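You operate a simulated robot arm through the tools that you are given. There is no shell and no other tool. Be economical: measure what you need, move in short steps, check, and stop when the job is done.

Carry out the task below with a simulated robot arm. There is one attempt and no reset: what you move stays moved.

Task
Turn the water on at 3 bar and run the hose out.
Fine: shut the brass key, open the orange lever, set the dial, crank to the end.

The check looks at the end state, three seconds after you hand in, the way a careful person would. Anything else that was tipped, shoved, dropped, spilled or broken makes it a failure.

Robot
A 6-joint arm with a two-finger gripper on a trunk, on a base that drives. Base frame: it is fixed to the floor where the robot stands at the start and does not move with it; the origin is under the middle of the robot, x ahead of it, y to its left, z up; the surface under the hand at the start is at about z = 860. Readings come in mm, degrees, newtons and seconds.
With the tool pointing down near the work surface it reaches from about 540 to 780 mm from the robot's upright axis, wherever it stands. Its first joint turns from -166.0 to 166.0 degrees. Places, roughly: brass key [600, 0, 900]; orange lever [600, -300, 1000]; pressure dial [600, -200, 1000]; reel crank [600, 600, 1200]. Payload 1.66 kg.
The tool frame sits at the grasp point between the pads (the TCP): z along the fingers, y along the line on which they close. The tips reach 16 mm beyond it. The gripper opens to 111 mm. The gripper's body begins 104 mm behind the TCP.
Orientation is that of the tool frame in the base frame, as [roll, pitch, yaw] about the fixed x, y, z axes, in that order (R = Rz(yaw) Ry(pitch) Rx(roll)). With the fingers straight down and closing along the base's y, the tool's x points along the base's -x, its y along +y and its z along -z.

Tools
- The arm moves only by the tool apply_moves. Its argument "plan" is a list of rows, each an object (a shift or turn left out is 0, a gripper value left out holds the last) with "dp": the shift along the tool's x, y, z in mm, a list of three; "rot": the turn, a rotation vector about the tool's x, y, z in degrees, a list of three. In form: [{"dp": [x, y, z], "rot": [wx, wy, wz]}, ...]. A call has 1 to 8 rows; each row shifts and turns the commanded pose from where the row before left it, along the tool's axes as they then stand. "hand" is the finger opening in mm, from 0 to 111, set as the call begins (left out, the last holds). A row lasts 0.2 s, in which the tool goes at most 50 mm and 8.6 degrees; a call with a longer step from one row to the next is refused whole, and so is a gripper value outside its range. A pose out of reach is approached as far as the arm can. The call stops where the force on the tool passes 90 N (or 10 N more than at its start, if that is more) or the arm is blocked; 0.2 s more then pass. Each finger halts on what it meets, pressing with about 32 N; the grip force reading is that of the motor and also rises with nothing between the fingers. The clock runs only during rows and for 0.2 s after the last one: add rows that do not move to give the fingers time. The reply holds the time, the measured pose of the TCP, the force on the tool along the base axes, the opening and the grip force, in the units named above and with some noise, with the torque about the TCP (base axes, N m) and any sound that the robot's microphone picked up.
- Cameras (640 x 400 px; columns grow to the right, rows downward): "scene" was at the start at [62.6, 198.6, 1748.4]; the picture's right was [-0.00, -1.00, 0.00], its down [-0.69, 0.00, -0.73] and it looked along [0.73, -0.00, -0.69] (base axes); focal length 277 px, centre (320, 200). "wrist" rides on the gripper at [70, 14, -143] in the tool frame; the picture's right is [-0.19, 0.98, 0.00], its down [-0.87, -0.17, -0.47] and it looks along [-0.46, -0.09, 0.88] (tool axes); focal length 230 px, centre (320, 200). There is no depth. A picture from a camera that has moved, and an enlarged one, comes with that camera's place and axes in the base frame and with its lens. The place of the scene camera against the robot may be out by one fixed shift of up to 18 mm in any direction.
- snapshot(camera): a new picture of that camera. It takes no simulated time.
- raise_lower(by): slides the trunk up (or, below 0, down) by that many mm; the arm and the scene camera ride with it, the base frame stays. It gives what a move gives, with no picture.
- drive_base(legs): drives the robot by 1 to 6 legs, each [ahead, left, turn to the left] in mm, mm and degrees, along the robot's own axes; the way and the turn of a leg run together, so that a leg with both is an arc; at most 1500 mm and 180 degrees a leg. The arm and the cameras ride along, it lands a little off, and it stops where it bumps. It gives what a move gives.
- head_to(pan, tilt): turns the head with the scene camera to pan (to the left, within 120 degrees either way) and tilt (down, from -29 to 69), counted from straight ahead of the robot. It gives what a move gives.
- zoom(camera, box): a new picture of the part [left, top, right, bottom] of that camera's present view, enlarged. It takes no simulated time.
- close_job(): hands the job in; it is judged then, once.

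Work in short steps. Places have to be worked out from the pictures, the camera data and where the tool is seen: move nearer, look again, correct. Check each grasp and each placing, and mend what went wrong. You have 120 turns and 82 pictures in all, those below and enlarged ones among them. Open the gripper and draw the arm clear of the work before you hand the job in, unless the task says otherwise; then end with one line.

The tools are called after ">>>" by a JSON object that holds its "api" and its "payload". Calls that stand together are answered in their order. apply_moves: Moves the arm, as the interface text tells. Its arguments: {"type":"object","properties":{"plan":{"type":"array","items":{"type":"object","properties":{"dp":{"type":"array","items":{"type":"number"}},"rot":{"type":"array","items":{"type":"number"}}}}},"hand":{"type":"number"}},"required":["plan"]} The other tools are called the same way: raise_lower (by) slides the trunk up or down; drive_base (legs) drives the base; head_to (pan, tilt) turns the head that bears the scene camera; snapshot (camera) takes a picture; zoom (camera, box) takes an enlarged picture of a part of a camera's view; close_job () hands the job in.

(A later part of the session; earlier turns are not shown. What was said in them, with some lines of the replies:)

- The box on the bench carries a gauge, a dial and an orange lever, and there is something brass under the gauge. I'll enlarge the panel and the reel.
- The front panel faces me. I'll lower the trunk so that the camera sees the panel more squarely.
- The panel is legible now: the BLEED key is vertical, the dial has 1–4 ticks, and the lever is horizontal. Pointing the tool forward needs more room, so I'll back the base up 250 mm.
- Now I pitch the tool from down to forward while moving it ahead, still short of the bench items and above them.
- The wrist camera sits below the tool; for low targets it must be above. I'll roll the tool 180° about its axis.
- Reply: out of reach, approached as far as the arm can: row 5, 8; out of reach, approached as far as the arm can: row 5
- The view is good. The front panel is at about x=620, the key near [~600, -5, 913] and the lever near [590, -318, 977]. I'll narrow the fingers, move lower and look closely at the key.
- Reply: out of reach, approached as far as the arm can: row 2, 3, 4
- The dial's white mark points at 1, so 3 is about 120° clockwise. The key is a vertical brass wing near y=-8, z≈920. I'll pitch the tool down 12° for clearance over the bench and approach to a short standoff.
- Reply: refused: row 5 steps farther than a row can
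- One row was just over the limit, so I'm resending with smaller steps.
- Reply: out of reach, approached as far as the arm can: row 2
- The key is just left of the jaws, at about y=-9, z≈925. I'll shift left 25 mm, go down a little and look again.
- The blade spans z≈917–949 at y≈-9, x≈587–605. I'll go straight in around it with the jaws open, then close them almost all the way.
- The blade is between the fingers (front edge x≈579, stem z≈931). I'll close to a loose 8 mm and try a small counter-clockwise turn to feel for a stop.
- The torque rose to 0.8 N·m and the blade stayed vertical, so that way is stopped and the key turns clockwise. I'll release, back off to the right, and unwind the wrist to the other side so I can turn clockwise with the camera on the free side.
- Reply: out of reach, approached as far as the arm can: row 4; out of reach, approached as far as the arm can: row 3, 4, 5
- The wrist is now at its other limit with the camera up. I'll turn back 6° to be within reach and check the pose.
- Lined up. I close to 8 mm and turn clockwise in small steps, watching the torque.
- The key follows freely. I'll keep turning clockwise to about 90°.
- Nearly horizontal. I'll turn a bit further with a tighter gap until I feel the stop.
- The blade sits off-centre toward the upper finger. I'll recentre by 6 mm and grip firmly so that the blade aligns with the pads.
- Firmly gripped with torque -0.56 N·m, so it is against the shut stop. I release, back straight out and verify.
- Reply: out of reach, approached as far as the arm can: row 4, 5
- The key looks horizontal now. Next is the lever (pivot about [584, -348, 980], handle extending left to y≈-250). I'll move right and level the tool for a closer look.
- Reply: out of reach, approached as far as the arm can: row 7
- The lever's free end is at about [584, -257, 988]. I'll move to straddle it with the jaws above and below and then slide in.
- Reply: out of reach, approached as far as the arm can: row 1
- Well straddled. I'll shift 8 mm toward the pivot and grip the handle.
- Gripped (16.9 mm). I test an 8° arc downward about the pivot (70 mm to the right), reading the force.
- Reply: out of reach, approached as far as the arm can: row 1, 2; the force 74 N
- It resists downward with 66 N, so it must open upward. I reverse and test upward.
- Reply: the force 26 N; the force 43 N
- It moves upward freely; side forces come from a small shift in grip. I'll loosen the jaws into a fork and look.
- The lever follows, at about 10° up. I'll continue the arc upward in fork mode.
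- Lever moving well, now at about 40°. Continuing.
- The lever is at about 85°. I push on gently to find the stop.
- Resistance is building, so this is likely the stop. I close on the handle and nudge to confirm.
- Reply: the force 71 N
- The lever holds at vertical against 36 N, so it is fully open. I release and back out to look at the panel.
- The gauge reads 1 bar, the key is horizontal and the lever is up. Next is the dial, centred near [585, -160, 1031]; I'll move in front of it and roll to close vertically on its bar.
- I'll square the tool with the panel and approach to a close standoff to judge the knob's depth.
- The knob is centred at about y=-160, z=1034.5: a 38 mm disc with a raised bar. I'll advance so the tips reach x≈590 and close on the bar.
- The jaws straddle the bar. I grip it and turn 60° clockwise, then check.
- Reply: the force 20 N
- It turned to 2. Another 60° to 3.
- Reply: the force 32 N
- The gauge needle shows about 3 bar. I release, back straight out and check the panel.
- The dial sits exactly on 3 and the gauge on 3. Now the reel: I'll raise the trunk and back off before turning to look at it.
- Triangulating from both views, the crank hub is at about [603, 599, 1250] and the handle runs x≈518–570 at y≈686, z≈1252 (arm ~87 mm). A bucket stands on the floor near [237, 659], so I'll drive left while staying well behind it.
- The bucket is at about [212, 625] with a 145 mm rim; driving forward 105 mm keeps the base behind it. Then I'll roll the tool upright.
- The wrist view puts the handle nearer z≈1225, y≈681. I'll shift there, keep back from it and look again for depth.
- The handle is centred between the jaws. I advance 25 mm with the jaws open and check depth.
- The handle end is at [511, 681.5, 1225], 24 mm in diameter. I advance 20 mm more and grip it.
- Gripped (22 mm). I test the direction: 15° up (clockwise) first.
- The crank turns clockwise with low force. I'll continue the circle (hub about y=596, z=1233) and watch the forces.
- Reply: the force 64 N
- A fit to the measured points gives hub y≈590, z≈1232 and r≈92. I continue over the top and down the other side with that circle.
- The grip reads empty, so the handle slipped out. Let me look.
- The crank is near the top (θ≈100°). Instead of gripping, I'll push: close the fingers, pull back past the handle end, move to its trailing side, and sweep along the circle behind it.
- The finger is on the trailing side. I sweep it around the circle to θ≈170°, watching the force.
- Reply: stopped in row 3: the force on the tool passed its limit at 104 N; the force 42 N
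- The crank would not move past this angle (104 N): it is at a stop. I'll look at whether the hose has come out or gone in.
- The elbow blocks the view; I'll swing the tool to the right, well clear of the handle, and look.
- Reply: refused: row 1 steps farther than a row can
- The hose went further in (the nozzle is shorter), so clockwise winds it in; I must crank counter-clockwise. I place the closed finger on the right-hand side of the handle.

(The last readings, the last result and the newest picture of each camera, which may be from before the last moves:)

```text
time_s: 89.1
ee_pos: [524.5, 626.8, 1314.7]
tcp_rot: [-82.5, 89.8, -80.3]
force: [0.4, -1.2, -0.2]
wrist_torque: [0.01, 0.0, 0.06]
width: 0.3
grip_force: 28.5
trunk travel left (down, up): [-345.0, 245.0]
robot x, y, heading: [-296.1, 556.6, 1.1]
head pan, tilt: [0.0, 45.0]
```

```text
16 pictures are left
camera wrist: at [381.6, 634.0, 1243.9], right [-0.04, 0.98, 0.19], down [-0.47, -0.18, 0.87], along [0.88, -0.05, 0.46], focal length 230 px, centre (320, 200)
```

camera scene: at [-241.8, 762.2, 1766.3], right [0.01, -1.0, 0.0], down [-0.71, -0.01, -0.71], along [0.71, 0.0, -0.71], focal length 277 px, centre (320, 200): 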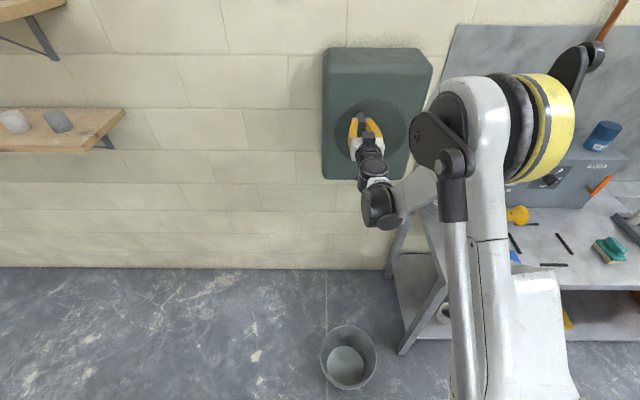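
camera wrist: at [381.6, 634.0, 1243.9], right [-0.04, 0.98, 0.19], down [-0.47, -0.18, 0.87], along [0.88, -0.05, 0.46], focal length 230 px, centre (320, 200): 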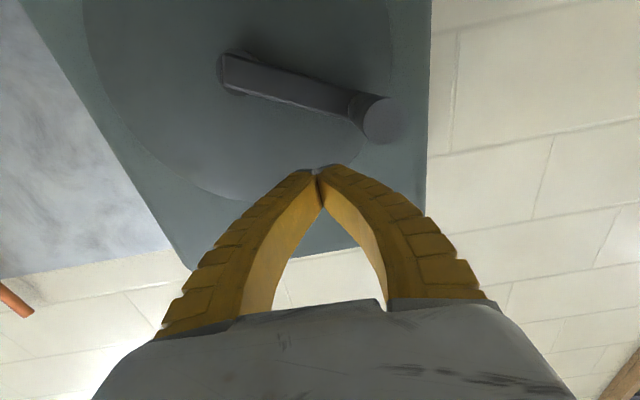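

Counter-clockwise turns freely and the handle swung ahead. I continue with half-turn sweeps along the circle.

>>> {"api": "apply_moves", "payload": {"plan": [{"dp": [20.7, 29.3, 0]}, {"dp": [30.3, 19.2, 0]}, {"dp": [35.4, 6.1, 0]}, {"dp": [35, -8, 0]}, {"dp": [29.3, -20.7, 0]}, {"dp": [19.2, -30.3, 0]}, {"dp": [6.1, -35.4, 0]}, {"dp": [-8, -35, 0]}]}}

>>> {"api": "zoom", "payload": {"camera": "scene", "box": [250, 30, 460, 390]}}

```text
time_s: 90.5
ee_pos: [528.2, 622.9, 1146.7]
tcp_rot: [-99.8, 89.3, -97.8]
force: [0.7, 0.7, -0.6]
wrist_torque: [0.03, -0.1, -0.09]
width: 0.2
grip_force: 28.7
trunk travel left (down, up): [-345.0, 245.0]
robot x, y, heading: [-297.4, 557.5, 0.5]
head pan, tilt: [0.0, 45.0]
stopped in row 7: the force on the tool passed its limit at 109 N (the readings are from after the stop); the commanded pose is now the measured one
```

```text
1.11 times, centred on (355, 210) of scene
camera zoom: at [-233.1, 759.9, 1765.3], right [0.01, -1.0, 0.0], down [-0.71, -0.01, -0.7], along [0.7, 0.01, -0.71], focal length 308 px, centre (281, 189)
```

zoom: 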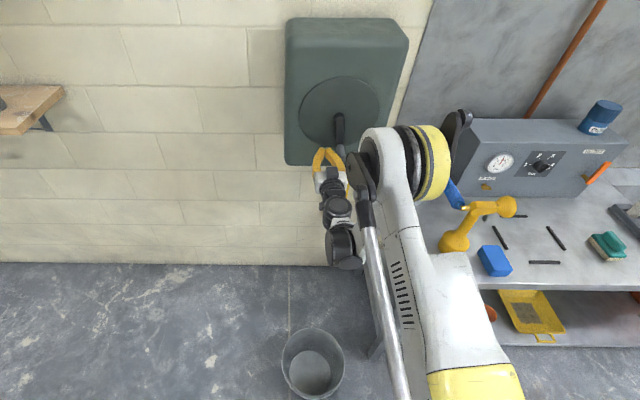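

The arm stopped on a force spike, probably from hitting the handle too fast near the bottom. I continue slower, in 15° steps.

>>> {"api": "apply_moves", "payload": {"plan": [{"dp": [3.4, -11.6, 0]}, {"dp": [3.3, -11.7, 0]}, {"dp": [-0.3, -12, 0]}, {"dp": [-0.3, -12, 0]}, {"dp": [-3.4, -11.5, 0]}, {"dp": [-3.5, -11.5, 0]}, {"dp": [-6.2, -10.3, 0]}, {"dp": [-6.3, -10.2, 0]}]}}

>>> {"api": "snapshot", "payload": {"camera": "wrist"}}

```text
time_s: 92.3
ee_pos: [529.1, 537.9, 1161.5]
tcp_rot: [-91.0, 89.3, -88.6]
force: [-5.8, 24.9, -22.5]
wrist_torque: [0.33, -0.34, -0.44]
width: 0.0
grip_force: 26.6
trunk travel left (down, up): [-345.0, 245.0]
robot x, y, heading: [-296.8, 557.2, 0.8]
head pan, tilt: [0.0, 45.0]
```

```text
14 pictures are left
camera wrist: at [385.2, 543.5, 1091.8], right [-0.04, 0.98, 0.18], down [-0.46, -0.17, 0.87], along [0.88, -0.05, 0.46], focal length 230 px, centre (320, 200)
```

wrist: 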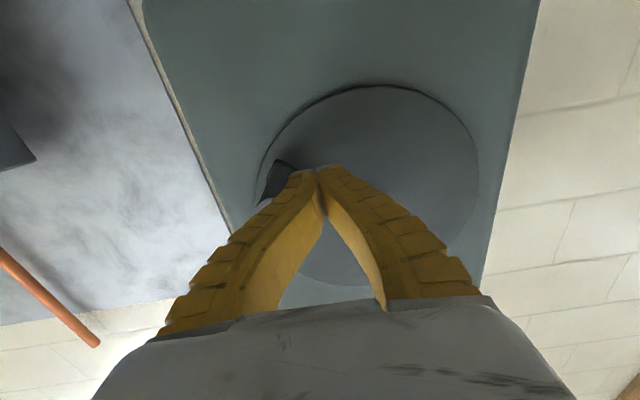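

Slow pushing works (≈30 N). Continuing in 10° rows.

>>> {"api": "apply_moves", "payload": {"plan": [{"dp": [-9, -13.5, 0]}, {"dp": [-12.6, -9.9, 0]}, {"dp": [-14.1, -7.5, 0]}, {"dp": [-15.3, -4.9, 0]}, {"dp": [-15.9, -2.3, 0]}, {"dp": [-16, 0.6, 0]}, {"dp": [-15.7, 3.3, 0]}, {"dp": [-14.9, 6, 0]}]}}

```text
time_s: 92.8
ee_pos: [531.5, 537.0, 1172.0]
tcp_rot: [-92.3, 89.3, -88.1]
force: [1.8, 29.5, -7.7]
wrist_torque: [0.34, -0.18, -0.43]
width: 0.0
grip_force: 26.3
trunk travel left (down, up): [-345.0, 245.0]
robot x, y, heading: [-294.1, 559.9, 1.1]
head pan, tilt: [0.0, 45.0]
stopped in row 2: the force on the tool passed its limit at 95 N (the readings are from after the stop); the commanded pose is now the measured one
```

The wrist views suggest a better circle: hub y≈583, z≈1220, r≈99; my finger drifted inside it. I step outward and resume with the corrected circle.

>>> {"api": "apply_moves", "payload": {"plan": [{"dp": [20, 10, 0]}, {"dp": [22, -6, 0]}, {"dp": [-8.6, -15, 0]}, {"dp": [-11.1, -13.2, 0]}, {"dp": [-13.2, -11.1, 0]}, {"dp": [-15, -8.6, 0]}, {"dp": [-16.2, -5.9, 0]}, {"dp": [-17, -3, 0]}]}}

>>> {"api": "snapshot", "payload": {"camera": "wrist"}}

```text
time_s: 93.8
ee_pos: [530.3, 514.8, 1138.4]
tcp_rot: [-107.8, 89.2, -103.8]
force: [-0.4, 6.4, -50.0]
wrist_torque: [0.41, -0.25, 0.05]
width: 0.0
grip_force: 28.5
trunk travel left (down, up): [-345.0, 245.0]
robot x, y, heading: [-300.9, 558.2, 1.1]
head pan, tilt: [0.0, 45.0]
stopped in row 4: the force on the tool passed its limit at 115 N (the readings are from after the stop); the commanded pose is now the measured one
```

```text
13 pictures are left
camera wrist: at [388.0, 517.5, 1069.1], right [-0.07, 0.98, 0.18], down [-0.46, -0.19, 0.87], along [0.89, -0.02, 0.46], focal length 230 px, centre (320, 200)
```

wrist: 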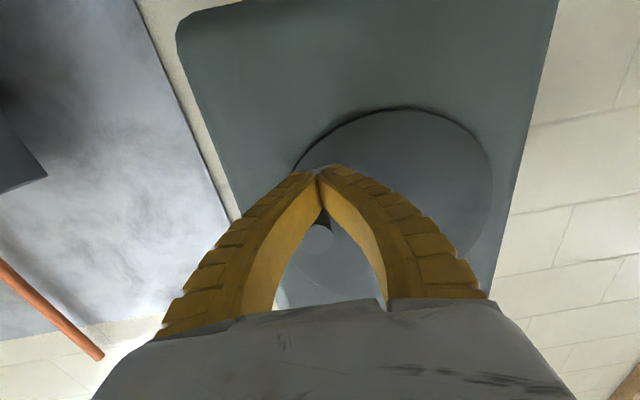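

Pushing up on the handle at θ≈-141° is resisted at over 100 N, so this may be the end stop. I check the hose.

>>> {"api": "zoom", "payload": {"camera": "scene", "box": [270, 30, 440, 300]}}

```text
1.48 times, centred on (355, 165) of scene
camera zoom: at [-232.7, 758.1, 1765.6], right [0.02, -1.0, 0.0], down [-0.71, -0.01, -0.7], along [0.7, 0.01, -0.71], focal length 410 px, centre (268, 252)
```

zoom: 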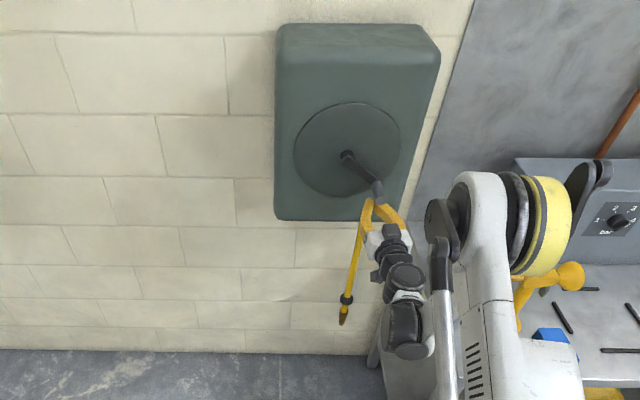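

The hose has run out noticeably. To tell a stop from a bad pushing angle, I push slowly along the exact tangent.

>>> {"api": "apply_moves", "payload": {"plan": [{"dp": [4, 6, 0]}, {"dp": [3, 6, 0]}, {"dp": [-3.1, -2.5, 0]}, {"dp": [-3.1, -2.5, 0]}, {"dp": [-3.1, -2.5, 0]}, {"dp": [-3.1, -2.5, 0]}, {"dp": [-3.1, -2.5, 0]}, {"dp": [-3.1, -2.5, 0]}]}}

```text
time_s: 94.9
ee_pos: [527.8, 524.3, 1138.8]
tcp_rot: [-103.3, 89.2, -99.2]
force: [-18.9, 4.7, -55.4]
wrist_torque: [0.88, -0.86, -0.28]
width: 0.1
grip_force: 28.3
trunk travel left (down, up): [-345.0, 245.0]
robot x, y, heading: [-299.4, 561.3, 1.2]
head pan, tilt: [0.0, 45.0]
stopped in row 5: the force on the tool passed its limit at 100 N (the readings are from after the stop); the commanded pose is now the measured one
```

>>> {"api": "snapshot", "payload": {"camera": "wrist"}}

```text
11 pictures are left
camera wrist: at [383.7, 525.8, 1070.2], right [-0.07, 0.98, 0.18], down [-0.46, -0.19, 0.87], along [0.89, -0.02, 0.46], focal length 230 px, centre (320, 200)
```

wrist: 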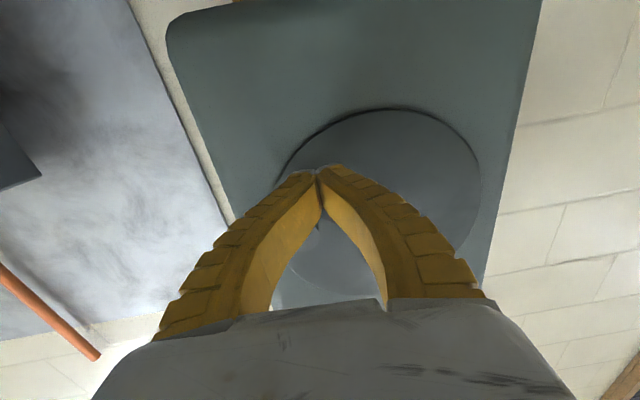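

The handle hasn't moved under 100 N, and two different contact directions were blocked at the same angle. I make one more slow check with a shallower, corner-on tangential push to rule out a jammed fingertip.

>>> {"api": "apply_moves", "payload": {"plan": [{"dp": [10, 8, -10]}, {"dp": [0, 0, 0]}, {"dp": [-3.1, -2.5, 0]}, {"dp": [-3.1, -2.5, 0]}, {"dp": [-3.1, -2.5, 0]}, {"dp": [-3.1, -2.5, 0]}, {"dp": [-3.1, -2.5, 0]}, {"dp": [-3.1, -2.5, 0]}]}}

>>> {"api": "apply_moves", "payload": {"plan": [{"dp": [-3.1, -2.5, 0]}, {"dp": [-3.1, -2.5, 0]}, {"dp": [-3.1, -2.5, 0]}, {"dp": [-3.1, -2.5, 0]}, {"dp": [-3.1, -2.5, 0]}, {"dp": [-3.1, -2.5, 0]}]}}

```text
time_s: 96.5
ee_pos: [517.8, 524.2, 1139.9]
tcp_rot: [-109.7, 89.2, -104.9]
force: [-12.5, 6.1, -64.4]
wrist_torque: [1.14, -0.18, -0.24]
width: 0.0
grip_force: 28.3
trunk travel left (down, up): [-345.0, 245.0]
robot x, y, heading: [-297.0, 560.8, 1.3]
head pan, tilt: [0.0, 45.0]
stopped in row 7: the force on the tool passed its limit at 98 N (the readings are from after the stop); the commanded pose is now the measured one
```

```text
time_s: 96.9
ee_pos: [518.1, 522.8, 1141.0]
tcp_rot: [-112.3, 89.1, -107.4]
force: [-8.2, 4.1, -64.0]
wrist_torque: [1.13, -0.08, -0.2]
width: 0.1
grip_force: 27.7
trunk travel left (down, up): [-345.0, 245.0]
robot x, y, heading: [-298.0, 557.4, 1.1]
head pan, tilt: [0.0, 45.0]
stopped in row 1: the force on the tool passed its limit at 95 N (the readings are from after the stop); the commanded pose is now the measured one
```

It is blocked firmly at the same place again (friction elsewhere was about 10 N), so this is the end of travel. I ease off, back straight out, open the gripper and check that the crank stays.

>>> {"api": "apply_moves", "payload": {"plan": [{"dp": [5, 3, 0]}, {"dp": [6, 4, 0]}, {"dp": [0, 0, -25]}, {"dp": [0, 0, -25]}, {"dp": [0, -40, 0]}, {"dp": [0, -40, 0]}, {"dp": [0, -40, 0]}, {}]}}

>>> {"api": "zoom", "payload": {"camera": "scene", "box": [270, 30, 440, 300]}}

```text
time_s: 98.0
ee_pos: [508.8, 529.4, 1142.2]
tcp_rot: [-114.2, 89.0, -107.8]
force: [-7.4, 15.8, -72.6]
wrist_torque: [1.04, 0.32, 0.03]
width: 0.0
grip_force: 27.9
out of reach, approached as far as the arm can: row 3, 4
trunk travel left (down, up): [-345.0, 245.0]
robot x, y, heading: [-298.5, 562.4, 1.5]
head pan, tilt: [0.0, 45.0]
stopped in row 5: the force on the tool passed its limit at 106 N (the readings are from after the stop); the commanded pose is now the measured one
```

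```text
1.48 times, centred on (355, 165) of scene
camera zoom: at [-233.9, 760.1, 1765.4], right [0.03, -1.0, 0.0], down [-0.71, -0.02, -0.7], along [0.7, 0.02, -0.71], focal length 410 px, centre (268, 252)
```

zoom: 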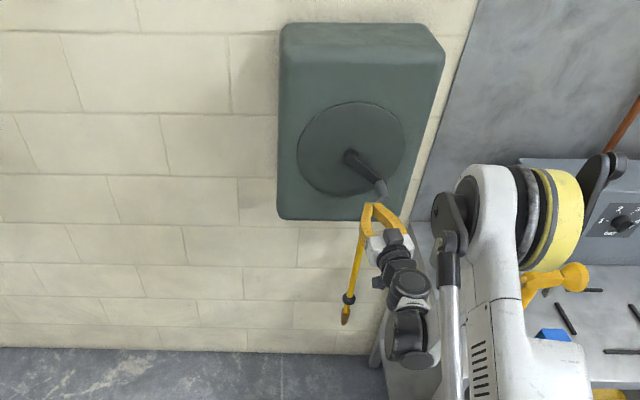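

The residual upward push comes from the arm being near its folded limit. I'll relieve it by lowering the trunk 20 mm and then drive the base straight back.

>>> {"api": "raise_lower", "payload": {"by": -20}}

>>> {"api": "drive_base", "payload": {"legs": [[-200, 0, 0]]}}

>>> {"api": "zoom", "payload": {"camera": "scene", "box": [270, 20, 470, 280]}}

```text
time_s: 98.6
ee_pos: [504.0, 522.8, 1131.6]
tcp_rot: [-94.4, 89.0, -88.6]
force: [-0.6, -0.4, -0.7]
wrist_torque: [0.02, 0.0, -0.02]
width: 0.2
grip_force: 28.3
trunk travel left (down, up): [-325.0, 265.0]
robot x, y, heading: [-295.9, 562.0, 1.4]
head pan, tilt: [0.0, 45.0]
```

```text
time_s: 100.2
ee_pos: [302.6, 517.4, 1129.9]
tcp_rot: [-92.7, 89.1, -86.8]
force: [0.0, -0.4, 0.7]
wrist_torque: [-0.04, 0.04, -0.04]
width: 0.1
grip_force: 28.3
trunk travel left (down, up): [-325.0, 265.0]
robot x, y, heading: [-496.9, 554.0, 1.4]
head pan, tilt: [0.0, 45.0]
```

```text
1.54 times, centred on (370, 150) of scene
camera zoom: at [-443.4, 755.5, 1746.3], right [0.02, -1.0, 0.0], down [-0.71, -0.02, -0.71], along [0.71, 0.02, -0.71], focal length 426 px, centre (243, 277)
```

zoom: 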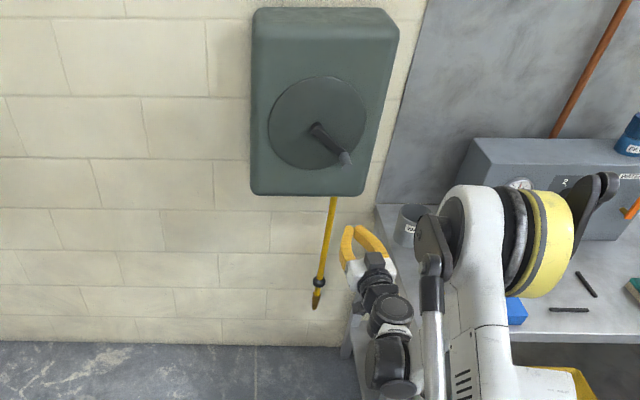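

The crank stays at the end position and the hose hangs out. I open the gripper and do a final check of the panel and surroundings.

>>> {"api": "apply_moves", "payload": {"plan": [{}, {}, {}], "hand": 60}}

>>> {"api": "head_to", "payload": {"pan": -35, "tilt": 30}}

>>> {"api": "snapshot", "payload": {"camera": "scene"}}

```text
time_s: 101.0
ee_pos: [303.3, 517.3, 1129.5]
tcp_rot: [-95.5, 89.1, -89.7]
force: [0.0, 0.3, 0.0]
wrist_torque: [-0.02, -0.02, -0.02]
width: 62.0
grip_force: 1.0
trunk travel left (down, up): [-325.0, 265.0]
robot x, y, heading: [-502.6, 550.3, 1.4]
head pan, tilt: [0.0, 45.0]
```

```text
time_s: 102.0
ee_pos: [302.4, 517.9, 1129.2]
tcp_rot: [-96.0, 89.1, -90.1]
force: [0.3, -1.5, -0.2]
wrist_torque: [-0.02, 0.0, 0.0]
width: 62.1
grip_force: 1.2
trunk travel left (down, up): [-325.0, 265.0]
robot x, y, heading: [-498.3, 556.7, 1.3]
head pan, tilt: [-35.0, 30.0]
```

```text
8 pictures are left
camera scene: at [-447.9, 703.6, 1768.8], right [-0.55, -0.83, 0.0], down [-0.42, 0.28, -0.87], along [0.72, -0.48, -0.5], focal length 277 px, centre (320, 200)
```

scene: 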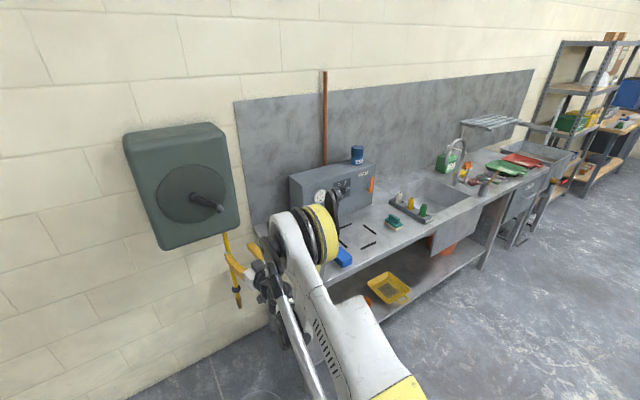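

>>> {"api": "zoom", "payload": {"camera": "scene", "box": [280, 140, 390, 220]}}

>>> {"api": "zoom", "payload": {"camera": "scene", "box": [110, 110, 270, 320]}}

```text
5.00 times, centred on (335, 180) of scene
camera zoom: at [-447.9, 703.6, 1768.8], right [-0.55, -0.83, 0.0], down [-0.42, 0.28, -0.87], along [0.72, -0.48, -0.5], focal length 1386 px, centre (245, 300)
```

zoom: 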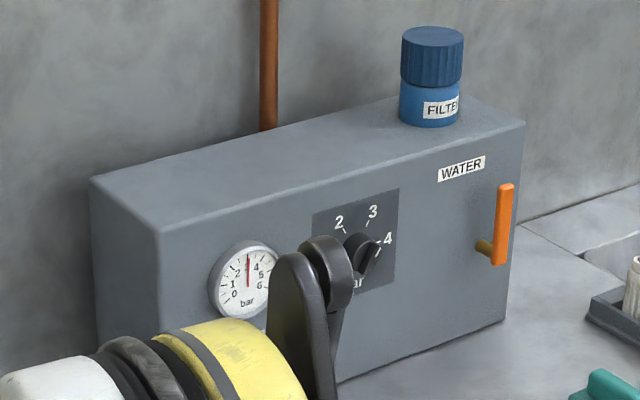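

```text
1.90 times, centred on (190, 215) of scene
camera zoom: at [-447.9, 703.6, 1768.8], right [-0.55, -0.83, 0.0], down [-0.42, 0.28, -0.87], along [0.72, -0.48, -0.5], focal length 528 px, centre (568, 171)
```

zoom: 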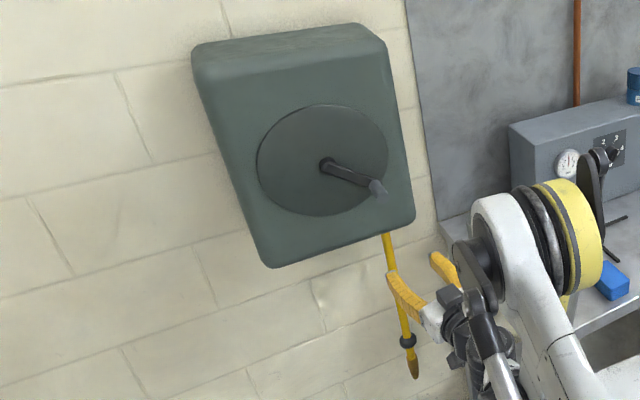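

All is in place: key shut, lever open, gauge at 3 bar, crank at its end with the hose out, arm clear and gripper open. I hand in.

>>> {"api": "close_job", "payload": {}}

```text
The job is handed in.
```

The water is on at 3 bar and the hose is run out, with the brass key shut, the orange lever open, and the crank turned counter-clockwise until it would not move. I first cranked it the wrong way, which wound the hose in to that stop, and then reversed. I took the far position as the end because slow pushes of about 100 N from several angles did not move the crank.
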